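You operate a simulated robot arm through the tools that you are given. There is no shell and no other tool. Be economical: measure what you need, move in short steps, check, and stop when the job is done.

You run a simulated two-armed robot. Do the job below in one go: nothing can be reset, and whatever is moved stays where it is left.

JOB
Swage the end of the tube stub and rack it.
Fine: push the holder under the die, one stroke only, lever up; draw the holder out, stub into the blue rack pocket. Where these are worked on the way, their far stop is far enough and under half their travel is too little: tube holder.

It is judged by the outcome, as a careful person would: the job done as asked, and still so three seconds after it is handed in. It fails if anything else is knocked over, pushed out of place, dropped, spilled or broken.

ROBOT AND FRAMES
Two 7-joint arms with fingered hands on one trunk, on a base that drives. Base frame: it is fixed to the floor where the robot stands at the start and does not move with it; the origin is under the middle of the robot, x ahead of it, y to its left, z up; the surface under the hand at the start is at about z = 86.5. Units: cm, rad, N and s.
The left shoulder is at the start at [7, 14.2, 115.4], the right one opposite. With the tool pointing down near the work surface each hand reaches from about 42 to 80 cm from the robot's upright axis, wherever it stands, measured 20 degrees to its own side. Places, roughly: blue rack pocket [80, 40, 90]; gate lever [60, -20, 90]; sand hopper [60, -50, 110]; swager lever [80, 0, 130]; tube holder [50, 0, 90]. Payload 3.6 kg a hand.
The tool frame of a hand sits at the grasp point between the pads (the TCP): z along the fingers, y along the line on which they close. The tips reach 2.5 cm beyond it. The gripper opens to 8.8 cm. The gripper's body begins 2.9 cm behind the TCP. The gripper is a hand of 5 fingers: y runs from the thumb to the fingers, the wrist lies at [-1.3, -9.7, -16.2] in the tool frame.
Orientation is that of the tool frame in the base frame, as [roll, pitch, yaw] about the fixed x, y, z axes, in that order (R = Rz(yaw) Ry(pitch) Rx(roll)). With the fingers straight down and the wrist toward the robot, the tool's x, y and z point along [0, 1, 0], [1, 0, 0] and [0, 0, -1] of the base frame.

CONTROLS
- The arms move only by the tool drive_tool. It takes "left_moves", "right_moves" or both (then of equal length, played together; a hand with none holds still); each is a list of rows, each a list of 6 numbers: the shift along the tool's x, y, z in cm, then the turn, a rotation vector about the tool's x, y, z in rad. In form: [[tx, ty, tz, rx, ry, rz], ...]. A call has 1 to 10 rows; each row shifts and turns the commanded pose from where the row before left it, along the tool's axes as they then stand. A row lasts 0.2 s, in which the tool goes at most 5 cm and 0.15 rad; a call with a longer step from one row to the next is refused whole. A pose out of reach is approached as far as the arm can. The call stops where the force on the tool passes 40 N (or 10 N more than at its start, if that is more) or the arm is blocked; 0.2 s more then pass. In this call time passes only in rows, and 0.2 s behind the last. The reply holds the time, the measured pose of the TCP, the force on the tool along the base axes, the opening and the grip force, in the units named above and with some noise, with the torque about the TCP (base axes, N m) and any sound that the robot's microphone picked up.
- Cameras (640 x 400 px; columns grow to the right, rows downward): "scene" is now at [15.31, -0.31, 139.52]; the picture's right is [-0.07, -1.00, 0.00], its down [-0.34, 0.02, -0.94] and it looks along [0.94, -0.07, -0.34] (base axes); focal length 214 px, centre (320, 200). "left" rides on the left gripper at [-5.9, -7.9, -10.5] in its tool frame; the picture's right is [-0.73, -0.32, 0.61], its down [0.62, -0.68, 0.38] and it looks along [0.29, 0.66, 0.70] (tool axes); focal length 234 px, centre (320, 200). "right" rides on the right gripper at [5.9, -7.9, -10.5] in its tool frame; the picture's right is [-0.73, 0.32, -0.61], its down [-0.62, -0.68, 0.38] and it looks along [-0.29, 0.66, 0.70] (tool axes); focal length 234 px, centre (320, 200). There is no depth. A picture from a camera that has moved, and an enlarged one, comes with that camera's place and axes in the base frame and with its lens. The place of the scene camera against the robot may be out by one fixed shift of up to 1.8 cm in any direction.
- camera(camera): a new picture of that camera. The clock stands still meanwhile.
- raise_lower(by): slides the trunk up (or, below 0, down) by that many cm; the arms and the scene camera ride with it, the base frame stays. It gives what a move gives, with no picture.
- steer(legs): drives the robot by 1 to 6 legs, each [ahead, left, turn to the left] in cm, cm and rad, along the robot's own axes; the way and the turn of a leg run together, so that a leg with both is an arc; at most 150 cm and 3.142 rad a leg. The arms and the cameras ride along, it lands a little off, and it stops where it bumps. It gives what a move gives.
- move_fingers(index, middle, ring, little, thumb_bend, thumb_turn, hand): sets how far each is bent, from 0 (flat) to 1 (curled in); at 0.3 the hand is open as for a grip, at 0.7 the pads meet at the TCP. One left out holds its place. A second passes; each finger stops where it meets its share of the squeeze, and holds until it gets a number again. It is the only way to open and close the hand. It gives what a move gives, with no picture; readings hold the bend of each and the force on index, middle, ring, little, thumb and palm. thumb_turn goes from beside the hand (0) to across from the fingers (1), as for a grip.
- head_to(pan, tilt): turns the head with the scene camera to pan (to the left, within 1.501 rad either way) and tilt (down, from -0.506 to 1.204), counted from straight ahead of the robot. It gives what a move gives.
- close_up(camera, box): a new picture of the part [left, top, right, bottom] of that camera's present view, enlarged. The clock stands still meanwhile.
- finish_job(): hands the job in; it is judged then, once.

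Work in short steps. Places have to be worked out from the pictures, the camera data and where the tool is seen: move nearer, look again, correct. Check each grasp and each placing, and mend what went wrong. You have 120 turns and 100 pictures in all, those below and enlarged ones among them. Open the grippers and draw the arms clear of the work before you hand the job in, unless the task says otherwise; then end with one line.

The tools are called after "Emit:" as name(argument=value, ...) on one line, values as JSON. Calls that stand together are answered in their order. drive_tool: Moves the arms, as the interface text tells. Its arguments: {"type":"object","properties":{"left_moves":{"type":"array"},"right_moves":{"type":"array"}},"required":[]} The other tools are called the same way: raise_lower (by) slides the trunk up or down; move_fingers (index, middle, ring, little, thumb_bend, thumb_turn, hand) moves the fingers one by one; steer (legs) drives the base; head_to (pan, tilt) turns the head that bears the scene camera; camera (camera) takes a picture; close_up (camera, box) takes an enlarged picture of a part of a camera's view; finish_job () hands the job in.

At the start:

```text
t: 0.0
left_ee_pos: [49.05, 28.51, 138.84]
left_orientation: [3.14, 0.0, 1.572]
left_wrist_force: [0.6, -0.7, 0.2]
left_ft_torque: [0.02, -0.01, -0.01]
left_finger_gap: 8.76
left_grip_force: 0.0
left_shape: jaw
left_bend: [0.3, 0.3, 0.3, 0.3, 0.3, 0.98]
left_finger forces: [0.1, 0.1, 0.1, 0.0, 0.1, 0.0]
right_ee_pos: [54.35, -10.15, 139.6]
right_orientation: [3.141, 0.0, 1.569]
right_wrist_force: [0.2, 0.2, 0.3]
right_ft_torque: [0.02, -0.01, -0.01]
right_finger_gap: 8.77
right_grip_force: 0.1
right_shape: jaw
right_bend: [0.3, 0.3, 0.3, 0.3, 0.3, 0.98]
right_finger forces: [0.0, 0.1, 0.0, 0.1, 0.0, 0.1]
trunk travel left (down, up): [-69.0, 25.0]
robot x, y, heading: [0.65, 0.09, -0.002]
head pan, tilt: [-0.072, 0.346]
```

scene: 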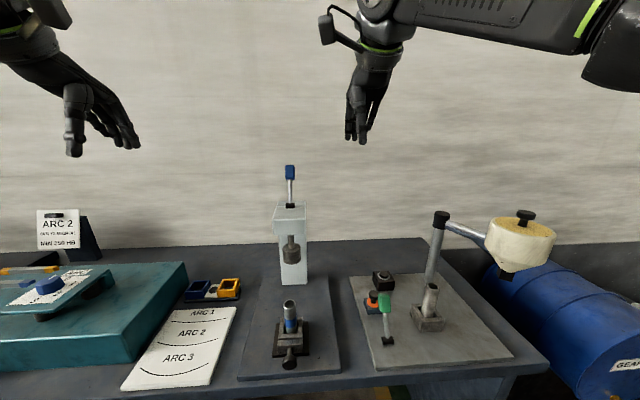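
right: 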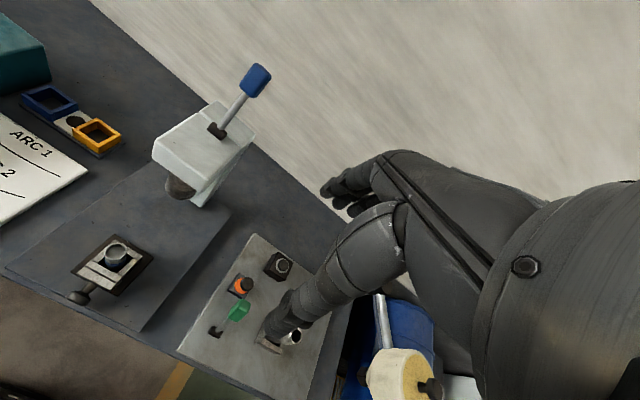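
left: 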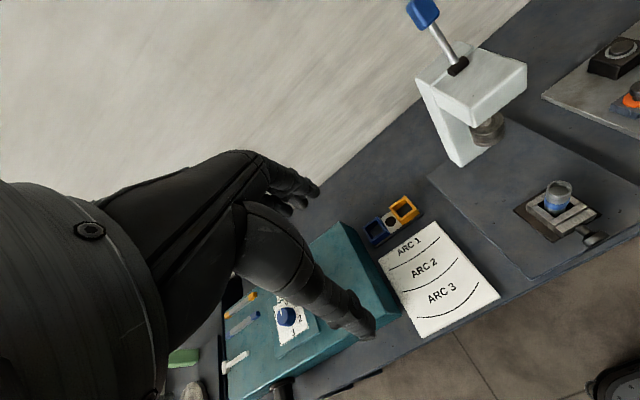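

I start by enlarging the scene around the swager, holder and rack to work out places.

Emit:
close_up(camera="scene", box=[230, 150, 350, 390])

Emit:
close_up(camera="scene", box=[160, 250, 260, 320])

Emit:
close_up(camera="left", box=[400, 0, 640, 280])

Emit:
close_up(camera="right", box=[0, 50, 280, 340])

```text
1.67 times, centred on (290, 270) of scene
camera zoom: at [15.31, -0.31, 139.52], right [-0.07, -1.0, 0.0], down [-0.34, 0.02, -0.94], along [0.94, -0.07, -0.34], focal length 358 px, centre (370, 83)
```

zoom: 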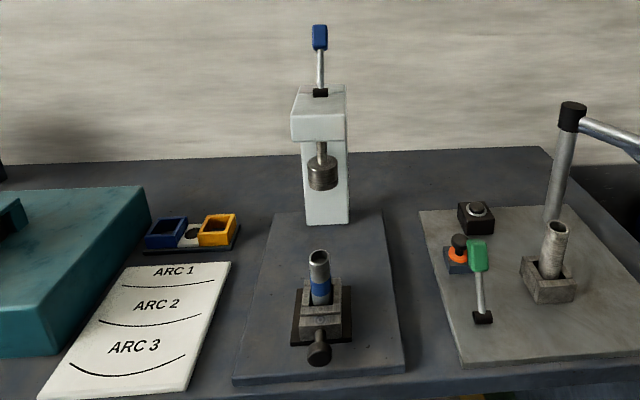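

```text
5.71 times, centred on (210, 285) of scene
camera zoom: at [15.31, -0.31, 139.52], right [-0.07, -1.0, 0.0], down [-0.34, 0.02, -0.94], along [0.94, -0.07, -0.34], focal length 1226 px, centre (949, -286)
```

zoom: 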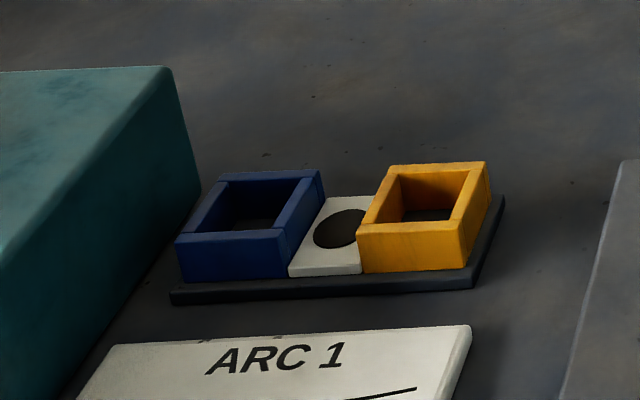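

```text
1.43 times, centred on (520, 140) of left
camera zoom: at [41.07, 22.57, 149.24], right [-0.32, -0.73, -0.61], down [-0.68, 0.62, -0.38], along [0.66, 0.29, -0.69], focal length 334 px, centre (34, 286)
```

zoom: 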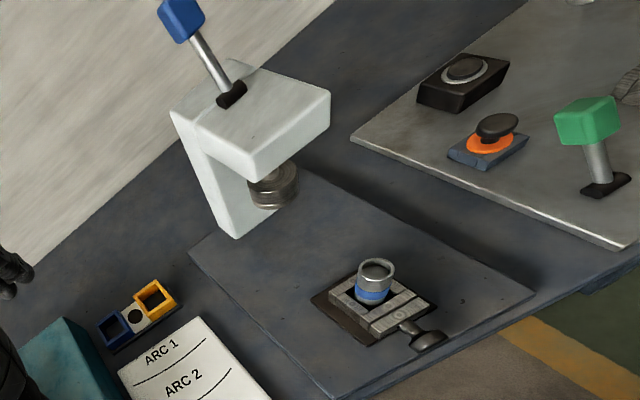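

```text
1.38 times, centred on (140, 195) of right
camera zoom: at [46.46, -3.94, 150.18], right [0.32, -0.73, 0.61], down [-0.68, -0.62, -0.38], along [0.66, -0.29, -0.7], focal length 323 px, centre (568, 207)
```

zoom: 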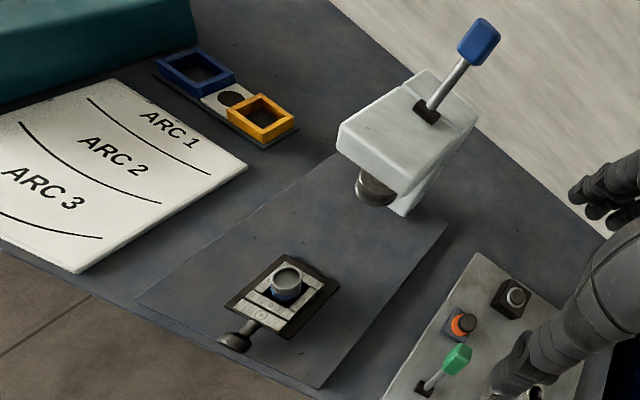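

Triangulated: tube top ≈(55.2,4,100.9), holder knob ≈(48,4,91.8), lever tip ≈(78.4,4,127) with its base ≈(73.6,4,118), blue pocket ≈(74.6,35.4,90). I move the right hand aside and bring the left nearer the knob for a better look.

Emit:
drive_tool(left_moves=[[-3, 0, 4, 0, 0, 0], [-3, 0, 4, 0, 0, 0], [-3, 0, 4, 0, 0, 0], [-3, 0, 4, 0, 0, 0], [-3, -1, 4, 0, 0, 0], [0, -1, 3, 0, 0, 0]], right_moves=[[-3, 0, 0, 0, 0, 0], [-3, 0, 0, 0, 0, 0], [-3, 0, 0, 0, 0, 0], [-3, 0, 0, 0, 0, 0], [-2, 0, 0, 0, 0, 0], [0, 0, 0, 0, 0, 0]])

Emit:
head_to(pan=0.05, tilt=0.6)

Emit:
camera(camera="left")

Emit:
camera(camera="scene")

```text
refused: row 5 steps farther than a row can; nothing moved
```

```text
t: 0.8
left_ee_pos: [49.16, 28.41, 138.93]
left_orientation: [3.139, 0.0, 1.571]
left_wrist_force: [0.6, -0.5, -0.4]
left_ft_torque: [0.0, 0.0, 0.01]
left_finger_gap: 8.78
left_grip_force: 0.0
left_shape: jaw
left_bend: [0.3, 0.3, 0.3, 0.3, 0.3, 0.98]
left_finger forces: [0.0, 0.1, 0.0, 0.0, 0.0, 0.1]
right_ee_pos: [54.32, -9.95, 139.5]
right_orientation: [-3.14, 0.001, 1.57]
right_wrist_force: [-0.8, -1.0, 1.1]
right_ft_torque: [0.01, 0.0, 0.03]
right_finger_gap: 8.71
right_grip_force: 0.0
right_shape: jaw
right_bend: [0.3, 0.3, 0.3, 0.3, 0.3, 0.98]
right_finger forces: [0.0, 0.0, 0.0, 0.0, 0.0, 0.0]
trunk travel left (down, up): [-69.0, 25.0]
robot x, y, heading: [-0.32, -0.47, 0.002]
head pan, tilt: [0.051, 0.6]
```

```text
92 pictures are left
camera left: at [41.06, 22.57, 149.24], right [-0.32, -0.73, -0.61], down [-0.68, 0.62, -0.38], along [0.66, 0.29, -0.69], focal length 234 px, centre (320, 200)
```

left: 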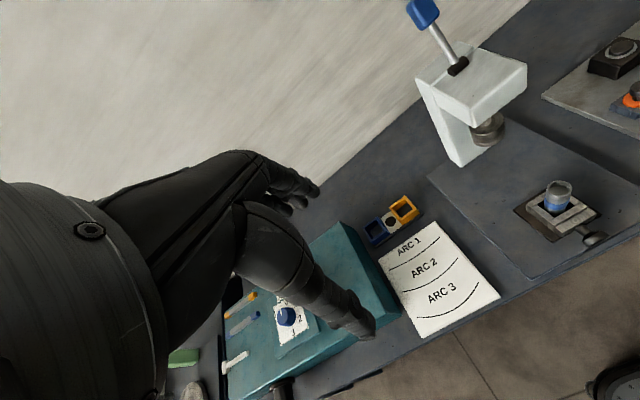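

```text
91 pictures are left
camera scene: at [14.85, 0.8, 137.2], right [0.05, -1.0, 0.0], down [-0.56, -0.03, -0.83], along [0.82, 0.04, -0.56], focal length 214 px, centre (320, 200)
```

scene: 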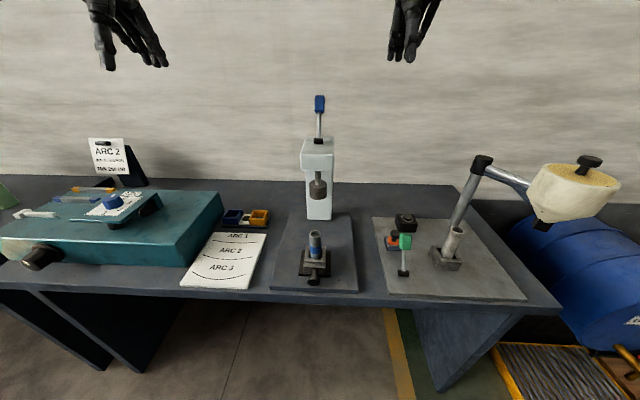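

The move was refused for step length, so I repeat it with smaller rows.

Emit:
drive_tool(left_moves=[[-3, 0, 3.8, 0, 0, 0], [-3, 0, 3.8, 0, 0, 0], [-3, 0, 3.8, 0, 0, 0], [-3, 0, 3.8, 0, 0, 0], [-3, -1, 3.8, 0, 0, 0], [0, -1, 3, 0, 0, 0]], right_moves=[[-3, 0, 0, 0, 0, 0], [-3, 0, 0, 0, 0, 0], [-3, 0, 0, 0, 0, 0], [-3, 0, 0, 0, 0, 0], [-2, 0, 0, 0, 0, 0], [0, 0, 0, 0, 0, 0]])

Emit:
camera(camera="left")

Emit:
camera(camera="scene")

```text
t: 2.2
left_ee_pos: [47.3, 13.38, 116.76]
left_orientation: [3.138, 0.001, 1.572]
left_wrist_force: [-0.5, 0.2, -0.3]
left_ft_torque: [-0.01, 0.02, 0.02]
left_finger_gap: 8.76
left_grip_force: 0.0
left_shape: jaw
left_bend: [0.3, 0.3, 0.3, 0.3, 0.3, 0.98]
left_finger forces: [0.0, 0.1, 0.1, 0.1, 0.0, 0.0]
right_ee_pos: [54.4, -23.86, 139.8]
right_orientation: [3.139, 0.003, 1.569]
right_wrist_force: [-0.6, 0.4, -0.1]
right_ft_torque: [-0.01, 0.02, -0.03]
right_finger_gap: 8.78
right_grip_force: 0.1
right_shape: jaw
right_bend: [0.3, 0.3, 0.3, 0.3, 0.3, 0.98]
right_finger forces: [0.1, 0.0, 0.1, 0.1, 0.0, 0.0]
trunk travel left (down, up): [-69.0, 25.0]
robot x, y, heading: [-0.02, -0.19, 0.0]
head pan, tilt: [0.051, 0.6]
```

```text
90 pictures are left
camera left: at [39.04, 7.49, 127.22], right [-0.32, -0.73, -0.61], down [-0.68, 0.62, -0.39], along [0.66, 0.29, -0.69], focal length 234 px, centre (320, 200)
```

left: 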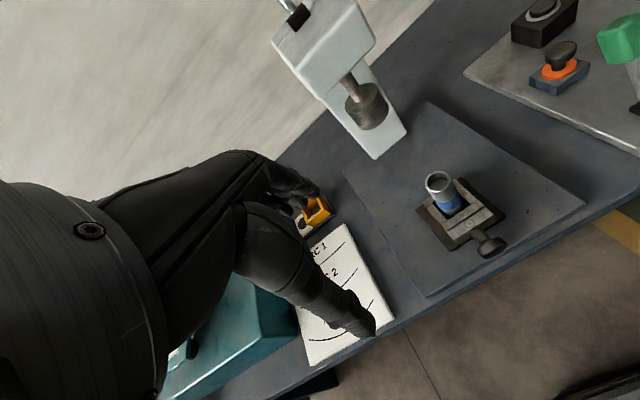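

```text
89 pictures are left
camera scene: at [14.81, 0.91, 137.2], right [0.05, -1.0, 0.0], down [-0.56, -0.03, -0.83], along [0.82, 0.04, -0.56], focal length 214 px, centre (320, 200)
```

scene: 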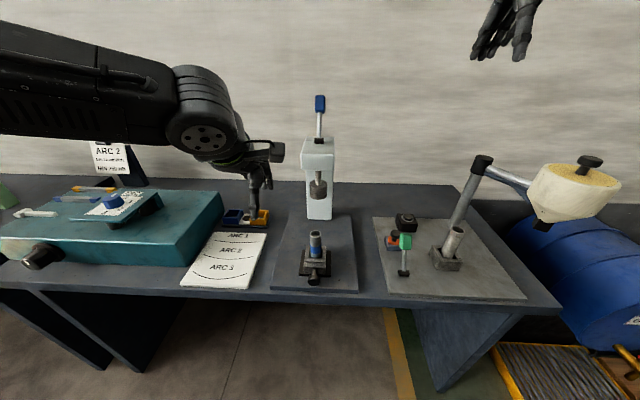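

Emit:
close_up(camera="left", box=[380, 150, 540, 280])

Emit:
close_up(camera="scene", box=[270, 90, 370, 300])

Emit:
close_up(camera="left", box=[220, 140, 400, 350])

```text
3.08 times, centred on (460, 215) of left
camera zoom: at [39.04, 7.49, 127.22], right [-0.32, -0.73, -0.61], down [-0.68, 0.62, -0.39], along [0.66, 0.29, -0.69], focal length 720 px, centre (-111, 154)
```

zoom: 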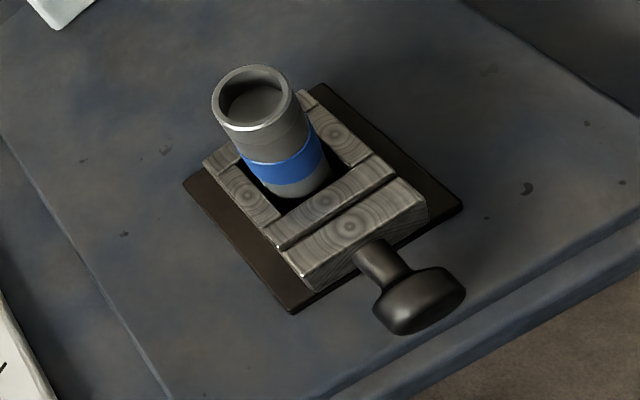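

```text
1.90 times, centred on (320, 195) of scene
camera zoom: at [14.81, 0.91, 137.2], right [0.05, -1.0, 0.0], down [-0.56, -0.03, -0.83], along [0.82, 0.04, -0.56], focal length 408 px, centre (320, 210)
```

zoom: 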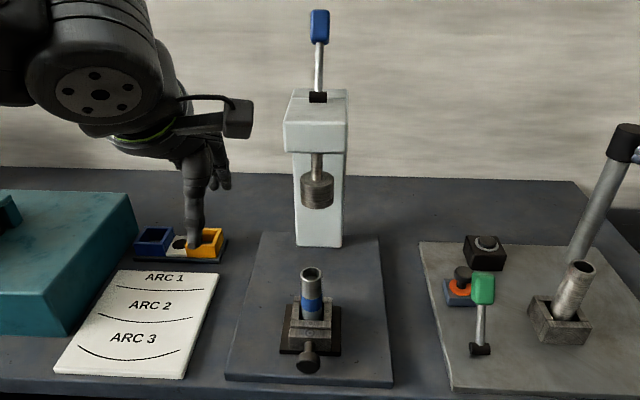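

```text
1.90 times, centred on (310, 245) of left
camera zoom: at [39.04, 7.49, 127.22], right [-0.32, -0.73, -0.61], down [-0.68, 0.62, -0.39], along [0.66, 0.29, -0.69], focal length 446 px, centre (339, 114)
```

zoom: 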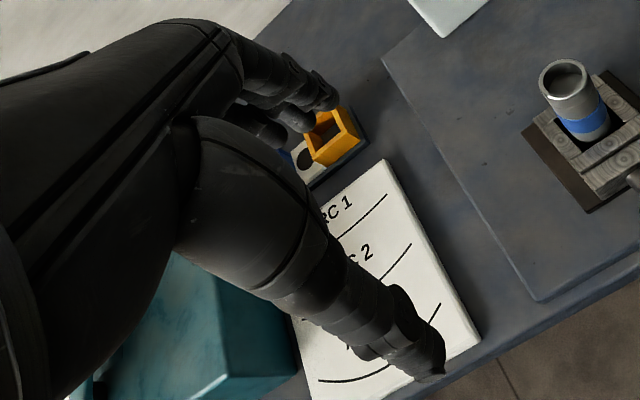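

The knob is a T-shaped head (~3.6 cm) on a short neck, gap centre near x≈49.3. I plan to hook it: fingertips behind the head, thumb in front. First I half-bend the fingers and look at where the tips are.

Emit:
move_fingers(hand="left", index=0.5, middle=0.5, ring=0.5, little=0.5, thumb_bend=0.5)

Emit:
drive_tool(right_moves=[[0, 0, 0, 0, 0, 0.15], [0, 0, 0, 0, 0, 0.15], [0, 0, 0, 0, 0, 0.15], [0, 0, 0, 0, 0, 0.15], [0, 0, 0, 0, 0, 0.15], [0, 0, 0, 0, 0, 0.15]])

Emit:
camera(camera="left")

Emit:
camera(camera="right")

```text
t: 3.2
left_ee_pos: [47.21, 13.3, 116.81]
left_orientation: [3.139, 0.0, 1.571]
left_wrist_force: [1.0, -0.1, -1.3]
left_ft_torque: [0.01, -0.04, 0.02]
left_finger_gap: 4.2
left_grip_force: 0.1
left_shape: fingers
left_bend: [0.5, 0.5, 0.5, 0.5, 0.5, 0.98]
left_finger forces: [0.0, 0.0, 0.1, 0.1, 0.0, 0.0]
right_ee_pos: [54.36, -24.03, 139.69]
right_orientation: [3.142, -0.001, 1.572]
right_wrist_force: [0.0, -0.3, 0.1]
right_ft_torque: [-0.02, -0.02, 0.0]
right_finger_gap: 8.75
right_grip_force: 0.2
right_shape: jaw
right_bend: [0.3, 0.3, 0.3, 0.3, 0.3, 0.98]
right_finger forces: [0.1, 0.1, 0.0, 0.1, 0.1, 0.1]
trunk travel left (down, up): [-69.0, 25.0]
robot x, y, heading: [-0.09, 0.0, 0.004]
head pan, tilt: [0.051, 0.6]
```

```text
t: 4.6
left_ee_pos: [47.25, 13.3, 116.86]
left_orientation: [3.14, 0.001, 1.572]
left_wrist_force: [0.1, 0.1, -0.3]
left_ft_torque: [0.04, -0.01, 0.0]
left_finger_gap: 4.22
left_grip_force: 0.1
left_shape: fingers
left_bend: [0.5, 0.5, 0.5, 0.5, 0.5, 0.98]
left_finger forces: [0.0, 0.0, 0.0, 0.1, 0.0, 0.0]
right_ee_pos: [54.33, -24.04, 139.61]
right_orientation: [-3.141, -0.001, 1.273]
right_wrist_force: [0.9, 0.5, 0.2]
right_ft_torque: [0.01, -0.02, 0.05]
right_finger_gap: 8.76
right_grip_force: 0.2
right_shape: jaw
right_bend: [0.3, 0.3, 0.3, 0.3, 0.3, 0.98]
right_finger forces: [0.0, 0.1, 0.0, 0.2, 0.1, 0.0]
right hand out of reach, approached as far as the arm can: row 3, 4, 5, 6
trunk travel left (down, up): [-69.0, 25.0]
robot x, y, heading: [-0.33, 0.05, 0.003]
head pan, tilt: [0.051, 0.6]
```

```text
85 pictures are left
camera left: at [39.11, 7.38, 127.26], right [-0.32, -0.73, -0.61], down [-0.68, 0.62, -0.38], along [0.66, 0.29, -0.69], focal length 234 px, centre (320, 200)
```

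left: 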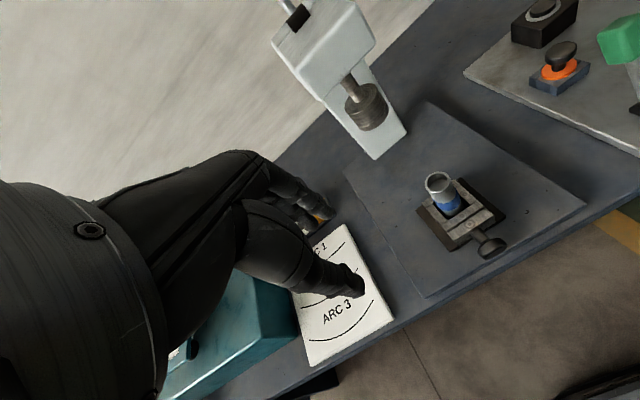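

```text
84 pictures are left
camera right: at [48.56, -15.88, 150.19], right [0.09, -0.79, 0.61], down [-0.83, -0.39, -0.38], along [0.54, -0.47, -0.7], focal length 234 px, centre (320, 200)
```

right: 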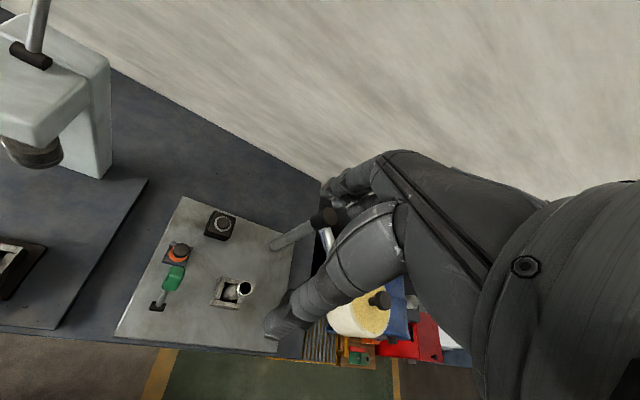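

I turned the right hand the wrong way, so I turn it back the other way. I also bring the left hand above the knob, with the tips still well above it.

Emit:
drive_tool(left_moves=[[-3, 0, 0, 0, 0, 0], [-3, 0, 0, 0, 0, 0], [-3, 0, 0, 0, 0, 0], [0, 0, 4, 0, 0, 0], [0, 0, 4, 0, 0, 0], [0, 0, 3, 0, 0, 0]], right_moves=[[0, 0, 0, 0, 0, -0.15], [0, 0, 0, 0, 0, -0.15], [0, 0, 0, 0, 0, -0.15], [0, 0, 0, 0, 0, -0.15], [0, 0, 0, 0, 0, -0.15], [0, 0, 0, 0, 0, -0.15]])

Emit:
camera(camera="left")

Emit:
camera(camera="scene")

```text
t: 6.0
left_ee_pos: [46.77, 6.27, 105.5]
left_orientation: [3.141, -0.001, 1.574]
left_wrist_force: [-0.9, 0.5, 0.6]
left_ft_torque: [-0.01, -0.01, 0.02]
left_finger_gap: 4.21
left_grip_force: 0.1
left_shape: fingers
left_bend: [0.5, 0.5, 0.5, 0.5, 0.5, 0.98]
left_finger forces: [0.0, 0.0, 0.0, 0.1, 0.0, 0.0]
left hand out of reach, approached as far as the arm can: row 3
right_ee_pos: [53.74, -23.77, 138.62]
right_orientation: [3.137, 0.001, 2.172]
right_wrist_force: [-0.9, -0.4, 0.7]
right_ft_torque: [-0.01, -0.01, 0.0]
right_finger_gap: 8.8
right_grip_force: 0.0
right_shape: jaw
right_bend: [0.3, 0.3, 0.3, 0.3, 0.3, 0.98]
right_finger forces: [0.0, 0.1, 0.0, 0.1, 0.1, 0.1]
right hand out of reach, approached as far as the arm can: row 6
trunk travel left (down, up): [-69.0, 25.0]
robot x, y, heading: [-0.29, -0.02, -0.002]
head pan, tilt: [0.051, 0.6]
```

```text
83 pictures are left
camera left: at [38.71, 0.45, 115.96], right [-0.32, -0.73, -0.61], down [-0.68, 0.62, -0.38], along [0.66, 0.29, -0.7], focal length 234 px, centre (320, 200)
```

left: 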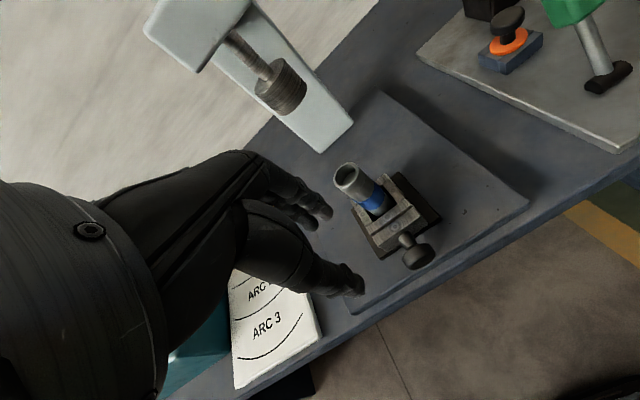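

```text
82 pictures are left
camera scene: at [14.86, 0.77, 137.2], right [0.05, -1.0, 0.0], down [-0.56, -0.03, -0.82], along [0.82, 0.04, -0.57], focal length 214 px, centre (320, 200)
```

scene: 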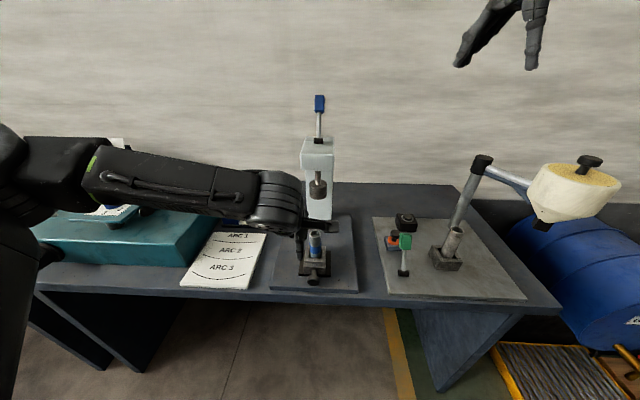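

The left arm runs out of sideways reach here. I raise it, tuck the right hand, and shift the base back and right so that the swager lies in the left hand's comfortable sector.

Emit:
drive_tool(left_moves=[[0, 0, -4, 0, 0, 0], [0, 0, -4, 0, 0, 0], [0, 0, -4, 0, 0, 0], [2, 0, -4, 0, 0, 0], [2, 0, -4, 0, 0, 0]], right_moves=[[0, 0, -2, 0, 0, 0.15], [0, 0, -2, 0, 0, 0.15], [2, 0, -2, 0, 0, 0.15], [3, 0, -2, 0, 0, 0.15], [3, 0, 0, 0, 0, 0]])

Emit:
steer(legs=[[-12, -14, 0]])

Emit:
head_to(pan=0.25, tilt=0.5)

Emit:
camera(camera="scene")

```text
t: 7.2
left_ee_pos: [46.64, 10.35, 125.66]
left_orientation: [3.14, 0.001, 1.571]
left_wrist_force: [0.1, 0.7, 0.4]
left_ft_torque: [0.03, 0.01, 0.01]
left_finger_gap: 4.19
left_grip_force: 0.0
left_shape: fingers
left_bend: [0.5, 0.5, 0.5, 0.5, 0.5, 0.98]
left_finger forces: [0.0, 0.1, 0.1, 0.0, 0.1, 0.1]
left hand out of reach, approached as far as the arm can: row 3
right_ee_pos: [51.06, -18.1, 142.43]
right_orientation: [3.129, 0.0, 1.87]
right_wrist_force: [1.1, -0.5, 0.5]
right_ft_torque: [0.0, 0.0, 0.0]
right_finger_gap: 8.75
right_grip_force: 0.0
right_shape: jaw
right_bend: [0.3, 0.3, 0.3, 0.3, 0.3, 0.98]
right_finger forces: [0.1, 0.1, 0.0, 0.1, 0.0, 0.0]
right hand out of reach, approached as far as the arm can: row 1, 2, 4
trunk travel left (down, up): [-69.0, 25.0]
robot x, y, heading: [0.18, -0.11, 0.006]
head pan, tilt: [0.051, 0.6]
```

```text
t: 8.7
left_ee_pos: [34.85, -3.29, 125.57]
left_orientation: [-3.141, 0.001, 1.572]
left_wrist_force: [0.4, -0.2, 0.4]
left_ft_torque: [0.01, -0.01, -0.04]
left_finger_gap: 4.22
left_grip_force: 0.0
left_shape: fingers
left_bend: [0.5, 0.5, 0.5, 0.5, 0.5, 0.98]
left_finger forces: [0.0, 0.0, 0.0, 0.1, 0.1, 0.1]
right_ee_pos: [39.33, -31.65, 142.38]
right_orientation: [3.132, 0.003, 1.871]
right_wrist_force: [0.9, 0.3, -0.4]
right_ft_torque: [0.0, -0.02, -0.02]
right_finger_gap: 8.75
right_grip_force: 0.0
right_shape: jaw
right_bend: [0.3, 0.3, 0.3, 0.3, 0.3, 0.98]
right_finger forces: [0.0, 0.1, 0.0, 0.1, 0.0, 0.0]
trunk travel left (down, up): [-69.0, 25.0]
robot x, y, heading: [-12.3, -13.71, 0.0]
head pan, tilt: [0.051, 0.6]
```

```text
t: 9.4
left_ee_pos: [34.66, -3.6, 125.7]
left_orientation: [3.14, -0.001, 1.573]
left_wrist_force: [-0.9, -0.1, -0.1]
left_ft_torque: [0.02, 0.03, -0.03]
left_finger_gap: 4.19
left_grip_force: 0.0
left_shape: fingers
left_bend: [0.5, 0.5, 0.5, 0.5, 0.5, 0.98]
left_finger forces: [0.0, 0.0, 0.0, 0.0, 0.1, 0.0]
right_ee_pos: [39.25, -32.03, 142.36]
right_orientation: [3.13, 0.002, 1.872]
right_wrist_force: [0.2, -0.5, -0.6]
right_ft_torque: [-0.02, 0.01, 0.0]
right_finger_gap: 8.76
right_grip_force: 0.0
right_shape: jaw
right_bend: [0.3, 0.3, 0.3, 0.3, 0.3, 0.98]
right_finger forces: [0.0, 0.1, 0.1, 0.0, 0.0, 0.0]
trunk travel left (down, up): [-69.0, 25.0]
robot x, y, heading: [-12.05, -13.57, 0.0]
head pan, tilt: [0.25, 0.499]
```

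```text
81 pictures are left
camera scene: at [2.76, -11.39, 138.11], right [0.25, -0.97, 0.0], down [-0.46, -0.12, -0.88], along [0.85, 0.22, -0.48], focal length 214 px, centre (320, 200)
```

scene: 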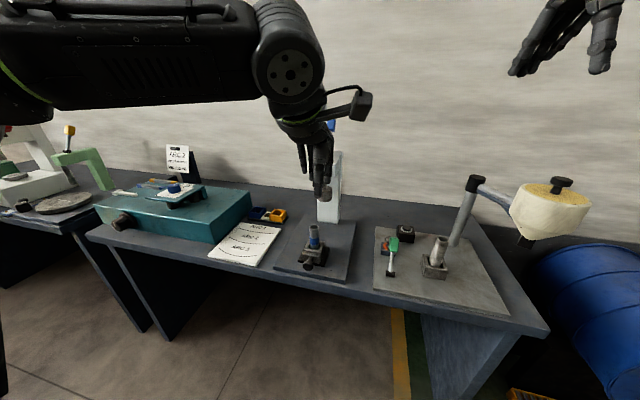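

The base landed well. I now bring the left hand over the knob from the robot side, still above it.

Emit:
drive_tool(left_moves=[[1.5, 2, -0.0, 0, 0, 0], [1.5, 2, 4, 0, 0, 0], [1.5, 2, 4, 0, 0, 0], [1.5, 2, 4, 0, 0, 0], [1.5, 2, 4, 0, 0, 0], [0, 0, 4.5, 0, 0, 0], [0, 0, 4.5, 0, 0, 0]])

Emit:
camera(camera="left")

Emit:
close_up(camera="scene", box=[240, 170, 380, 290])

```text
t: 11.0
left_ee_pos: [44.86, 4.07, 100.46]
left_orientation: [-3.141, 0.002, 1.573]
left_wrist_force: [-0.3, 0.3, -0.2]
left_ft_torque: [0.0, -0.01, 0.02]
left_finger_gap: 4.21
left_grip_force: 0.1
left_shape: fingers
left_bend: [0.5, 0.5, 0.5, 0.5, 0.5, 0.98]
left_finger forces: [0.0, 0.1, 0.1, 0.0, 0.1, 0.0]
right_ee_pos: [39.41, -31.85, 142.4]
right_orientation: [3.132, 0.001, 1.87]
right_wrist_force: [0.1, 0.6, 0.3]
right_ft_torque: [-0.03, -0.01, -0.02]
right_finger_gap: 8.77
right_grip_force: 0.0
right_shape: jaw
right_bend: [0.3, 0.3, 0.3, 0.3, 0.3, 0.98]
right_finger forces: [0.0, 0.1, 0.0, 0.1, 0.0, 0.0]
trunk travel left (down, up): [-69.0, 25.0]
robot x, y, heading: [-11.87, -14.04, 0.001]
head pan, tilt: [0.25, 0.499]
```

```text
80 pictures are left
camera left: at [36.79, -1.87, 110.81], right [-0.32, -0.73, -0.61], down [-0.68, 0.62, -0.38], along [0.66, 0.29, -0.7], focal length 234 px, centre (320, 200)
```

left: 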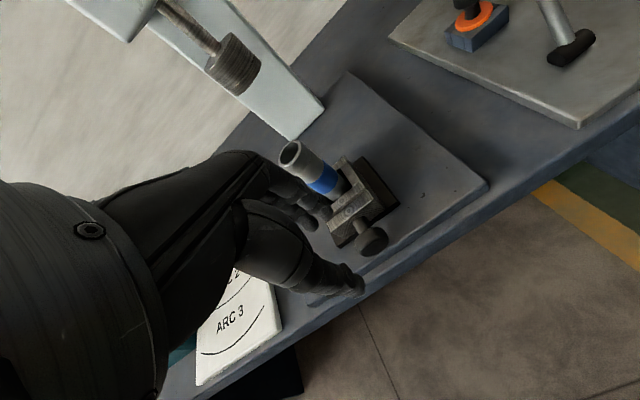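

```text
3.33 times, centred on (310, 230) of scene
camera zoom: at [2.95, -11.27, 138.09], right [0.25, -0.97, 0.0], down [-0.46, -0.12, -0.88], along [0.85, 0.22, -0.48], focal length 715 px, centre (353, 100)
```

zoom: 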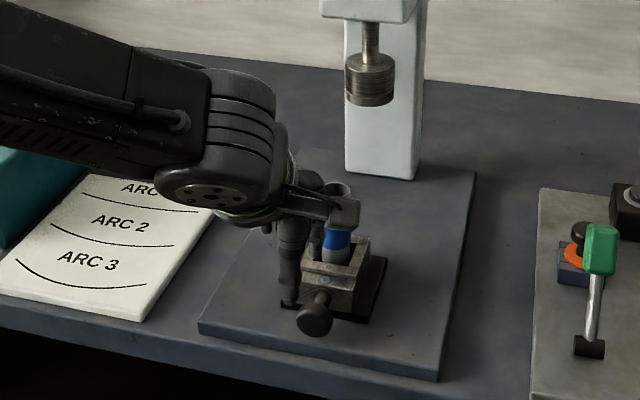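

Projected tip positions agree with the image. A close-up shows how the fingers lie relative to the knob.

Emit:
close_up(camera="left", box=[240, 120, 420, 300])

```text
2.22 times, centred on (330, 210) of left
camera zoom: at [36.79, -1.87, 110.81], right [-0.32, -0.73, -0.61], down [-0.68, 0.62, -0.38], along [0.66, 0.29, -0.7], focal length 520 px, centre (298, 178)
```

zoom: 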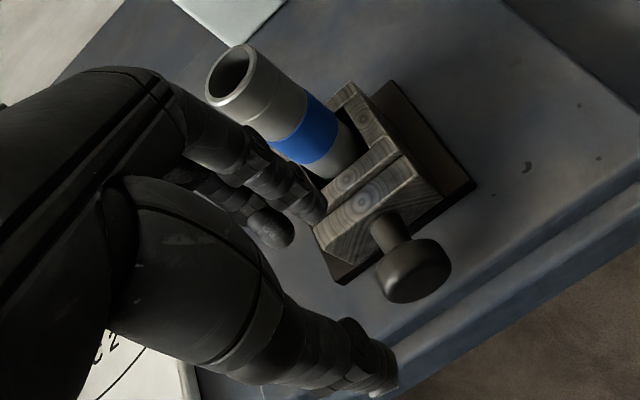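

Closer views put the knob at ≈(47.9,3.8,89.6) and the tube top at z≈99. The bent fingers slant, so I swing the thumb aside and tilt the hand forward. The distal finger segments should then hang vertical and can push or hook the knob.

Emit:
move_fingers(hand="left", thumb_turn=0, thumb_bend=0.0)

Emit:
drive_tool(left_moves=[[0, -0.5, -0.5, -0.15, 0, 0], [0, -0.5, -0.5, -0.15, 0, 0], [0, -0.5, -0.5, -0.15, 0, 0], [0, -0.5, -0.5, -0.15, 0, 0]])

Emit:
camera(camera="left")

Emit:
close_up(camera="scene", box=[240, 170, 380, 290])

```text
t: 12.0
left_ee_pos: [44.77, 3.98, 100.56]
left_orientation: [3.139, 0.001, 1.571]
left_wrist_force: [0.0, 0.1, 0.1]
left_ft_torque: [0.02, -0.01, 0.0]
left_finger_gap: 12.03
left_grip_force: 0.0
left_shape: fingers
left_bend: [0.5, 0.5, 0.5, 0.5, 0.0, 0.0]
left_finger forces: [0.1, 0.0, 0.0, 0.1, 0.0, 0.0]
right_ee_pos: [39.24, -31.85, 142.39]
right_orientation: [3.131, 0.002, 1.872]
right_wrist_force: [0.5, -0.1, -0.3]
right_ft_torque: [0.02, 0.0, -0.01]
right_finger_gap: 8.81
right_grip_force: 0.1
right_shape: jaw
right_bend: [0.3, 0.3, 0.3, 0.3, 0.3, 0.98]
right_finger forces: [0.1, 0.0, 0.0, 0.1, 0.0, 0.0]
trunk travel left (down, up): [-69.0, 25.0]
robot x, y, heading: [-12.03, -13.95, 0.001]
head pan, tilt: [0.25, 0.499]
```

```text
t: 13.0
left_ee_pos: [42.35, 4.07, 102.09]
left_orientation: [2.537, 0.002, 1.573]
left_wrist_force: [-0.4, 0.4, 0.2]
left_ft_torque: [0.0, -0.02, 0.0]
left_finger_gap: 12.01
left_grip_force: 0.1
left_shape: fingers
left_bend: [0.5, 0.5, 0.5, 0.5, 0.0, 0.0]
left_finger forces: [0.0, 0.0, 0.0, 0.0, 0.1, 0.1]
right_ee_pos: [39.07, -31.9, 142.46]
right_orientation: [3.131, 0.001, 1.869]
right_wrist_force: [-0.8, -1.2, -0.5]
right_ft_torque: [-0.02, 0.01, -0.04]
right_finger_gap: 8.79
right_grip_force: 0.0
right_shape: jaw
right_bend: [0.3, 0.3, 0.3, 0.3, 0.3, 0.98]
right_finger forces: [0.0, 0.0, 0.1, 0.0, 0.0, 0.0]
trunk travel left (down, up): [-69.0, 25.0]
robot x, y, heading: [-12.14, -13.86, 0.005]
head pan, tilt: [0.25, 0.499]
```

```text
77 pictures are left
camera left: at [29.69, -1.85, 106.16], right [0.08, -0.73, -0.68], down [-0.34, 0.62, -0.7], along [0.94, 0.29, -0.2], focal length 234 px, centre (320, 200)
```

left: 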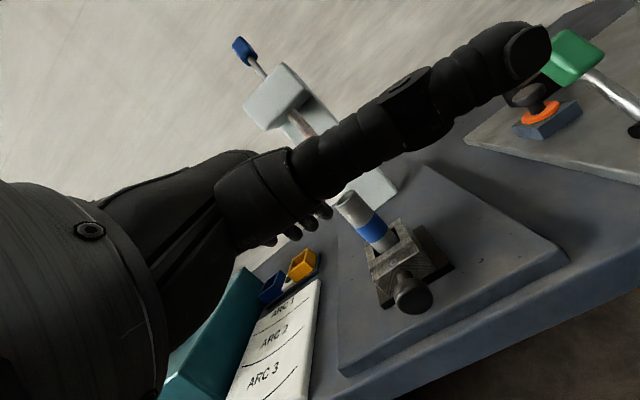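

```text
3.33 times, centred on (310, 230) of scene
camera zoom: at [2.82, -11.25, 138.11], right [0.25, -0.97, 0.0], down [-0.46, -0.12, -0.88], along [0.85, 0.22, -0.48], focal length 715 px, centre (353, 100)
```

zoom: 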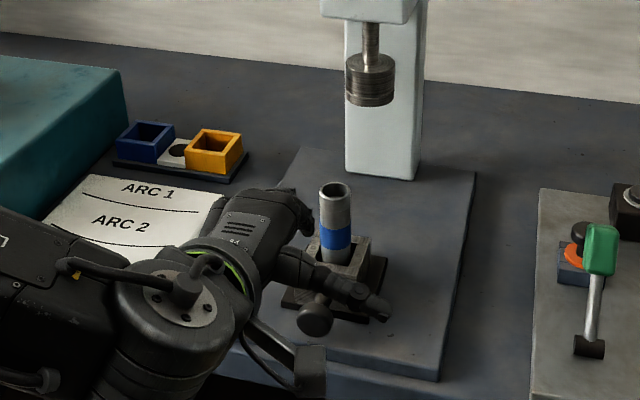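

The thumb sticks out sideways and could reach the neighbouring plate, so I close the hand into a compact pinch instead. I then lower it on the robot side of the knob.

Emit:
move_fingers(hand="left", thumb_turn=1, thumb_bend=0.3, index=0.68, middle=0.68, ring=0.68, little=0.68)

Emit:
move_fingers(hand="left", thumb_bend=0.72)

Emit:
drive_tool(left_moves=[[-1, -1.7, 2.1, 0, 0, 0], [0, -1.7, 2.1, 0, 0, 0], [0, -1.7, 2.1, 0, 0, 0]])

Emit:
camera(camera="left")

Emit:
close_up(camera="scene", box=[240, 170, 380, 290])

```text
t: 14.0
left_ee_pos: [42.33, 4.08, 102.07]
left_orientation: [2.541, -0.001, 1.575]
left_wrist_force: [-0.2, 0.8, -0.2]
left_ft_torque: [0.0, -0.02, 0.05]
left_finger_gap: 4.41
left_grip_force: 0.0
left_shape: fingers
left_bend: [0.68, 0.68, 0.68, 0.68, 0.3, 0.97]
left_finger forces: [0.0, 0.0, 0.1, 0.0, 0.1, 0.0]
right_ee_pos: [39.36, -31.77, 142.39]
right_orientation: [3.13, 0.001, 1.871]
right_wrist_force: [0.6, 0.4, -0.1]
right_ft_torque: [0.0, 0.03, 0.03]
right_finger_gap: 8.79
right_grip_force: 0.1
right_shape: jaw
right_bend: [0.3, 0.3, 0.3, 0.3, 0.3, 0.98]
right_finger forces: [0.0, 0.1, 0.0, 0.0, 0.0, 0.0]
trunk travel left (down, up): [-69.0, 25.0]
robot x, y, heading: [-12.04, -13.98, 0.001]
head pan, tilt: [0.25, 0.499]
```

```text
t: 15.0
left_ee_pos: [42.31, 3.97, 102.05]
left_orientation: [2.541, 0.0, 1.572]
left_wrist_force: [0.4, -0.2, -0.7]
left_ft_torque: [0.02, 0.02, 0.0]
left_finger_gap: 0.0
left_grip_force: 0.1
left_shape: fingers
left_bend: [0.68, 0.68, 0.68, 0.68, 0.72, 1.0]
left_finger forces: [0.0, 0.0, 0.0, 0.0, 0.0, 0.0]
right_ee_pos: [39.16, -31.86, 142.37]
right_orientation: [3.132, 0.003, 1.872]
right_wrist_force: [-0.4, -1.1, -0.2]
right_ft_torque: [-0.01, 0.0, 0.0]
right_finger_gap: 8.74
right_grip_force: 0.1
right_shape: jaw
right_bend: [0.3, 0.3, 0.3, 0.3, 0.3, 0.98]
right_finger forces: [0.0, 0.0, 0.0, 0.1, 0.1, 0.0]
trunk travel left (down, up): [-69.0, 25.0]
robot x, y, heading: [-12.07, -14.13, 0.003]
head pan, tilt: [0.25, 0.499]
```

```text
t: 15.8
left_ee_pos: [41.67, 2.82, 93.77]
left_orientation: [2.542, -0.001, 1.573]
left_wrist_force: [-0.2, -0.4, 0.0]
left_ft_torque: [0.0, 0.02, 0.02]
left_finger_gap: 0.02
left_grip_force: 0.0
left_shape: fingers
left_bend: [0.68, 0.68, 0.68, 0.68, 0.72, 1.0]
left_finger forces: [0.1, 0.1, 0.0, 0.0, 0.0, 0.1]
right_ee_pos: [39.23, -31.97, 142.35]
right_orientation: [3.13, 0.002, 1.87]
right_wrist_force: [-0.5, -0.4, -0.5]
right_ft_torque: [0.01, 0.02, -0.02]
right_finger_gap: 8.77
right_grip_force: 0.1
right_shape: jaw
right_bend: [0.3, 0.3, 0.3, 0.3, 0.3, 0.98]
right_finger forces: [0.0, 0.0, 0.0, 0.0, 0.0, 0.0]
trunk travel left (down, up): [-69.0, 25.0]
robot x, y, heading: [-11.91, -13.9, 0.001]
head pan, tilt: [0.25, 0.499]
```

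```text
75 pictures are left
camera left: at [29.05, -2.94, 98.03], right [0.08, -0.73, -0.68], down [-0.35, 0.62, -0.7], along [0.93, 0.29, -0.2], focal length 234 px, centre (320, 200)
```

left: 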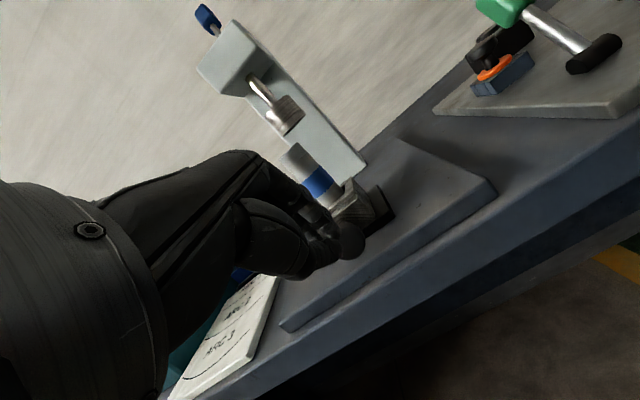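

```text
3.33 times, centred on (310, 230) of scene
camera zoom: at [2.89, -11.42, 138.1], right [0.25, -0.97, 0.0], down [-0.46, -0.12, -0.88], along [0.85, 0.22, -0.48], focal length 715 px, centre (353, 100)
```

zoom: 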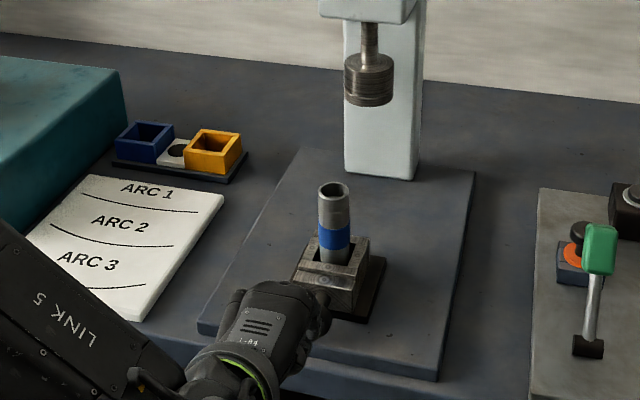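

The knob is just ahead of the tips. I lower 2 cm to its height and start pushing gently in +x.

Emit:
drive_tool(left_moves=[[0, -1.13, 1.65, 0, 0, 0], [0, 0.82, 0.56, 0, 0, 0], [0, 0.82, 0.56, 0, 0, 0], [0, 0.82, 0.56, 0, 0, 0], [0, 0.82, 0.56, 0, 0, 0], [0, 0.82, 0.56, 0, 0, 0]])

Emit:
close_up(camera="scene", box=[240, 170, 380, 290])

```text
t: 17.2
left_ee_pos: [46.14, 4.32, 93.76]
left_orientation: [2.54, 0.001, 1.573]
left_wrist_force: [0.1, -0.8, 0.6]
left_ft_torque: [0.0, -0.02, -0.03]
left_finger_gap: 0.0
left_grip_force: 0.1
left_shape: fingers
left_bend: [0.68, 0.68, 0.68, 0.68, 0.72, 1.0]
left_finger forces: [0.0, 0.0, 0.1, 0.0, 0.0, 0.1]
left hand out of reach, approached as far as the arm can: row 1, 3, 5
right_ee_pos: [39.19, -31.87, 142.52]
right_orientation: [3.133, 0.002, 1.872]
right_wrist_force: [-0.8, 0.3, 0.6]
right_ft_torque: [-0.02, 0.05, 0.04]
right_finger_gap: 8.77
right_grip_force: 0.1
right_shape: jaw
right_bend: [0.3, 0.3, 0.3, 0.3, 0.3, 0.98]
right_finger forces: [0.1, 0.1, 0.1, 0.1, 0.1, 0.0]
trunk travel left (down, up): [-69.0, 25.0]
robot x, y, heading: [-11.57, -13.69, -0.002]
head pan, tilt: [0.25, 0.499]
```

```text
3.33 times, centred on (310, 230) of scene
camera zoom: at [2.85, -11.3, 138.1], right [0.25, -0.97, 0.0], down [-0.46, -0.12, -0.88], along [0.85, 0.22, -0.48], focal length 715 px, centre (353, 100)
```

zoom: 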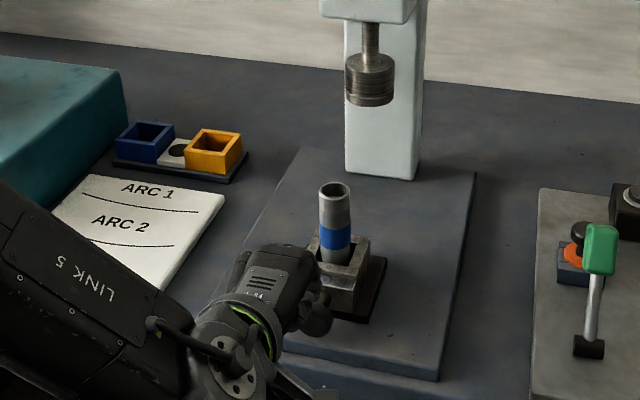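

That height is at the arm's limit. I back off and up, lower the trunk 12 cm and try again.

Emit:
drive_tool(left_moves=[[0, -1.65, -1.13, 0, 0, 0], [0, -1.65, -1.13, 0, 0, 0], [0, 1.9, -2.75, 0, 0, 0], [0, 1.9, -2.75, 0, 0, 0], [0, 1.9, -2.75, 0, 0, 0]])

Emit:
raise_lower(by=-12)

Emit:
camera(camera="left")

```text
t: 18.4
left_ee_pos: [42.19, 4.11, 103.47]
left_orientation: [2.541, 0.0, 1.573]
left_wrist_force: [0.5, -0.1, 0.4]
left_ft_torque: [-0.04, 0.02, -0.02]
left_finger_gap: 0.01
left_grip_force: 0.0
left_shape: fingers
left_bend: [0.68, 0.68, 0.68, 0.68, 0.72, 1.0]
left_finger forces: [0.0, 0.0, 0.0, 0.0, 0.0, 0.0]
right_ee_pos: [39.12, -31.86, 142.48]
right_orientation: [3.131, 0.002, 1.87]
right_wrist_force: [0.0, -0.4, 0.8]
right_ft_torque: [0.02, 0.0, 0.02]
right_finger_gap: 8.76
right_grip_force: 0.1
right_shape: jaw
right_bend: [0.3, 0.3, 0.3, 0.3, 0.3, 0.98]
right_finger forces: [0.0, 0.1, 0.0, 0.1, 0.0, 0.1]
trunk travel left (down, up): [-69.0, 25.0]
robot x, y, heading: [-12.2, -13.83, -0.0]
head pan, tilt: [0.25, 0.499]
```

```text
t: 19.9
left_ee_pos: [42.25, 4.14, 91.44]
left_orientation: [2.539, -0.001, 1.573]
left_wrist_force: [0.1, 0.3, -0.6]
left_ft_torque: [0.03, 0.01, 0.0]
left_finger_gap: 0.0
left_grip_force: 0.1
left_shape: fingers
left_bend: [0.68, 0.68, 0.68, 0.68, 0.72, 1.0]
left_finger forces: [0.1, 0.0, 0.1, 0.0, 0.1, 0.0]
right_ee_pos: [39.22, -31.78, 130.47]
right_orientation: [3.132, 0.001, 1.872]
right_wrist_force: [0.0, -0.2, -0.2]
right_ft_torque: [0.0, -0.01, -0.01]
right_finger_gap: 8.76
right_grip_force: 0.2
right_shape: jaw
right_bend: [0.3, 0.3, 0.3, 0.3, 0.3, 0.98]
right_finger forces: [0.1, 0.0, 0.0, 0.0, 0.0, 0.0]
trunk travel left (down, up): [-57.0, 37.0]
robot x, y, heading: [-11.95, -14.13, 0.003]
head pan, tilt: [0.25, 0.499]
```

```text
72 pictures are left
camera left: at [29.72, -1.76, 95.57], right [0.08, -0.73, -0.68], down [-0.35, 0.62, -0.7], along [0.94, 0.29, -0.2], focal length 234 px, centre (320, 200)
```

left: 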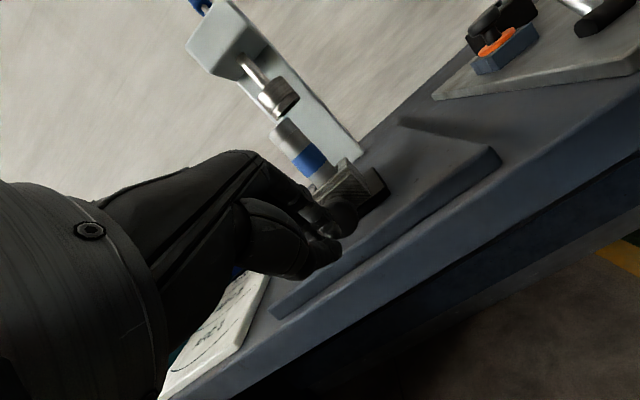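

The hand is at knob height now. I push forward in small rows and watch the force.

Emit:
drive_tool(left_moves=[[0, 0.82, 0.56, 0, 0, 0], [0, 0.82, 0.56, 0, 0, 0], [0, 0.82, 0.56, 0, 0, 0], [0, 0.82, 0.56, 0, 0, 0], [0, 0.82, 0.56, 0, 0, 0]])

Emit:
close_up(camera="left", box=[220, 80, 420, 300])

Emit:
close_up(camera="scene", box=[240, 130, 380, 270])

```text
t: 21.1
left_ee_pos: [47.4, 4.11, 91.48]
left_orientation: [2.542, 0.001, 1.572]
left_wrist_force: [-0.8, -0.5, 0.3]
left_ft_torque: [0.03, 0.02, 0.0]
left_finger_gap: 0.0
left_grip_force: 0.6
left_shape: fingers
left_bend: [0.68, 0.69, 0.68, 0.68, 0.72, 1.0]
left_finger forces: [0.1, 1.0, 0.1, 0.0, 0.0, 0.0]
right_ee_pos: [39.29, -31.95, 130.39]
right_orientation: [3.13, 0.002, 1.871]
right_wrist_force: [-0.6, -0.3, 0.3]
right_ft_torque: [0.01, 0.02, -0.02]
right_finger_gap: 8.77
right_grip_force: 0.2
right_shape: jaw
right_bend: [0.3, 0.3, 0.3, 0.3, 0.3, 0.98]
right_finger forces: [0.1, 0.0, 0.0, 0.0, 0.1, 0.0]
trunk travel left (down, up): [-57.0, 37.0]
robot x, y, heading: [-12.22, -13.73, -0.008]
head pan, tilt: [0.25, 0.499]
```

```text
1.82 times, centred on (320, 190) of left
camera zoom: at [34.76, -1.74, 95.58], right [0.08, -0.73, -0.68], down [-0.35, 0.62, -0.7], along [0.93, 0.29, -0.2], focal length 426 px, centre (320, 218)
```

zoom: 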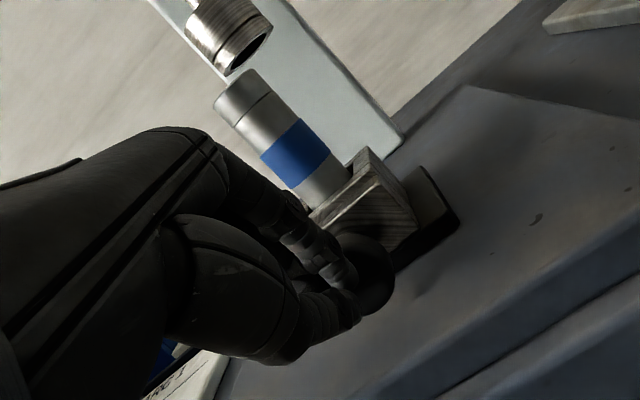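

```text
2.86 times, centred on (310, 200) of scene
camera zoom: at [2.84, -11.32, 126.1], right [0.25, -0.97, 0.0], down [-0.46, -0.12, -0.88], along [0.85, 0.22, -0.48], focal length 613 px, centre (349, 200)
```

zoom: 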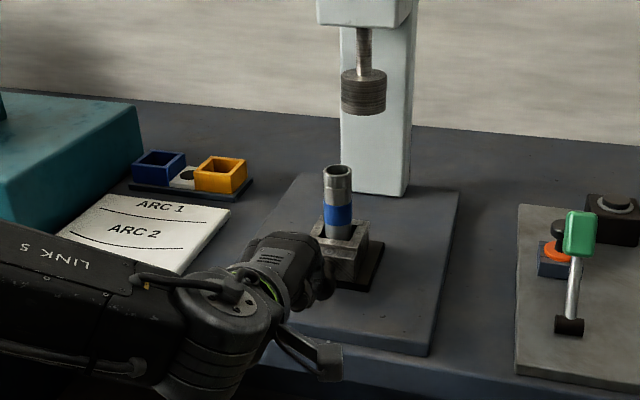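

The middle finger touches the knob. I push on 6 cm and check that the holder follows.

Emit:
drive_tool(left_moves=[[0, 0.82, 0.56, 0, 0, 0], [0, 0.82, 0.56, 0, 0, 0], [0, 0.82, 0.56, 0, 0, 0], [0, 0.82, 0.56, 0, 0, 0], [0, 0.82, 0.56, 0, 0, 0], [0, 0.82, 0.56, 0, 0, 0]])

Emit:
close_up(camera="left", box=[220, 80, 420, 300])

Emit:
close_up(camera="scene", box=[240, 130, 380, 270])

```text
t: 22.5
left_ee_pos: [53.3, 4.04, 91.42]
left_orientation: [2.542, 0.0, 1.572]
left_wrist_force: [-1.1, 0.7, 1.2]
left_ft_torque: [0.0, 0.01, 0.06]
left_finger_gap: 0.0
left_grip_force: 0.9
left_shape: fingers
left_bend: [0.68, 0.69, 0.68, 0.68, 0.72, 1.0]
left_finger forces: [0.0, 1.7, 0.0, 0.1, 0.1, 0.0]
right_ee_pos: [39.15, -31.9, 130.5]
right_orientation: [3.131, 0.003, 1.87]
right_wrist_force: [-1.1, -0.6, -0.6]
right_ft_torque: [-0.03, -0.02, 0.0]
right_finger_gap: 8.78
right_grip_force: 0.0
right_shape: jaw
right_bend: [0.3, 0.3, 0.3, 0.3, 0.3, 0.98]
right_finger forces: [0.0, 0.1, 0.0, 0.0, 0.1, 0.0]
trunk travel left (down, up): [-57.0, 37.0]
robot x, y, heading: [-12.09, -14.03, -0.003]
head pan, tilt: [0.25, 0.499]
```

```text
1.82 times, centred on (320, 190) of left
camera zoom: at [40.73, -1.84, 95.61], right [0.08, -0.73, -0.68], down [-0.35, 0.62, -0.7], along [0.94, 0.29, -0.2], focal length 426 px, centre (320, 218)
```

zoom: 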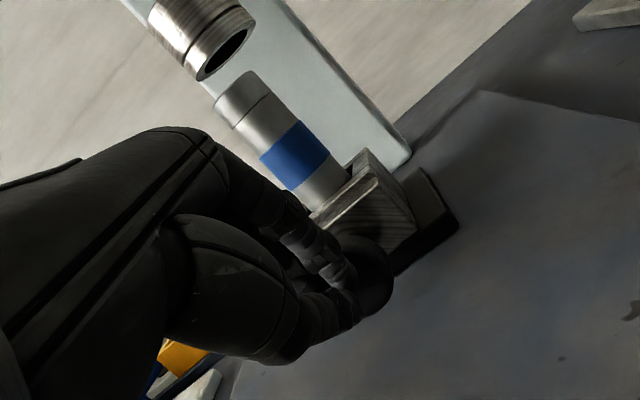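

```text
2.86 times, centred on (310, 200) of scene
camera zoom: at [2.84, -11.31, 126.1], right [0.25, -0.97, 0.0], down [-0.46, -0.12, -0.88], along [0.85, 0.22, -0.48], focal length 613 px, centre (349, 200)
```

zoom: 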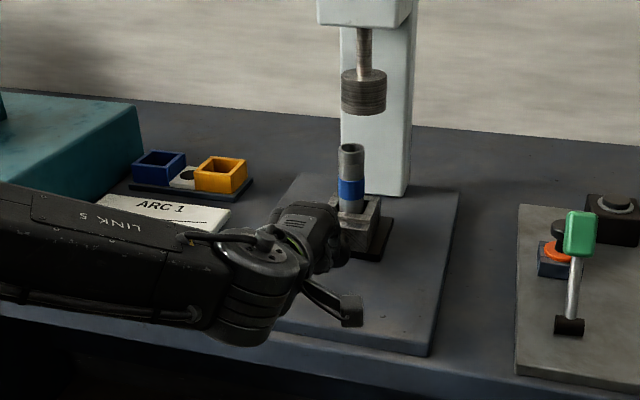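

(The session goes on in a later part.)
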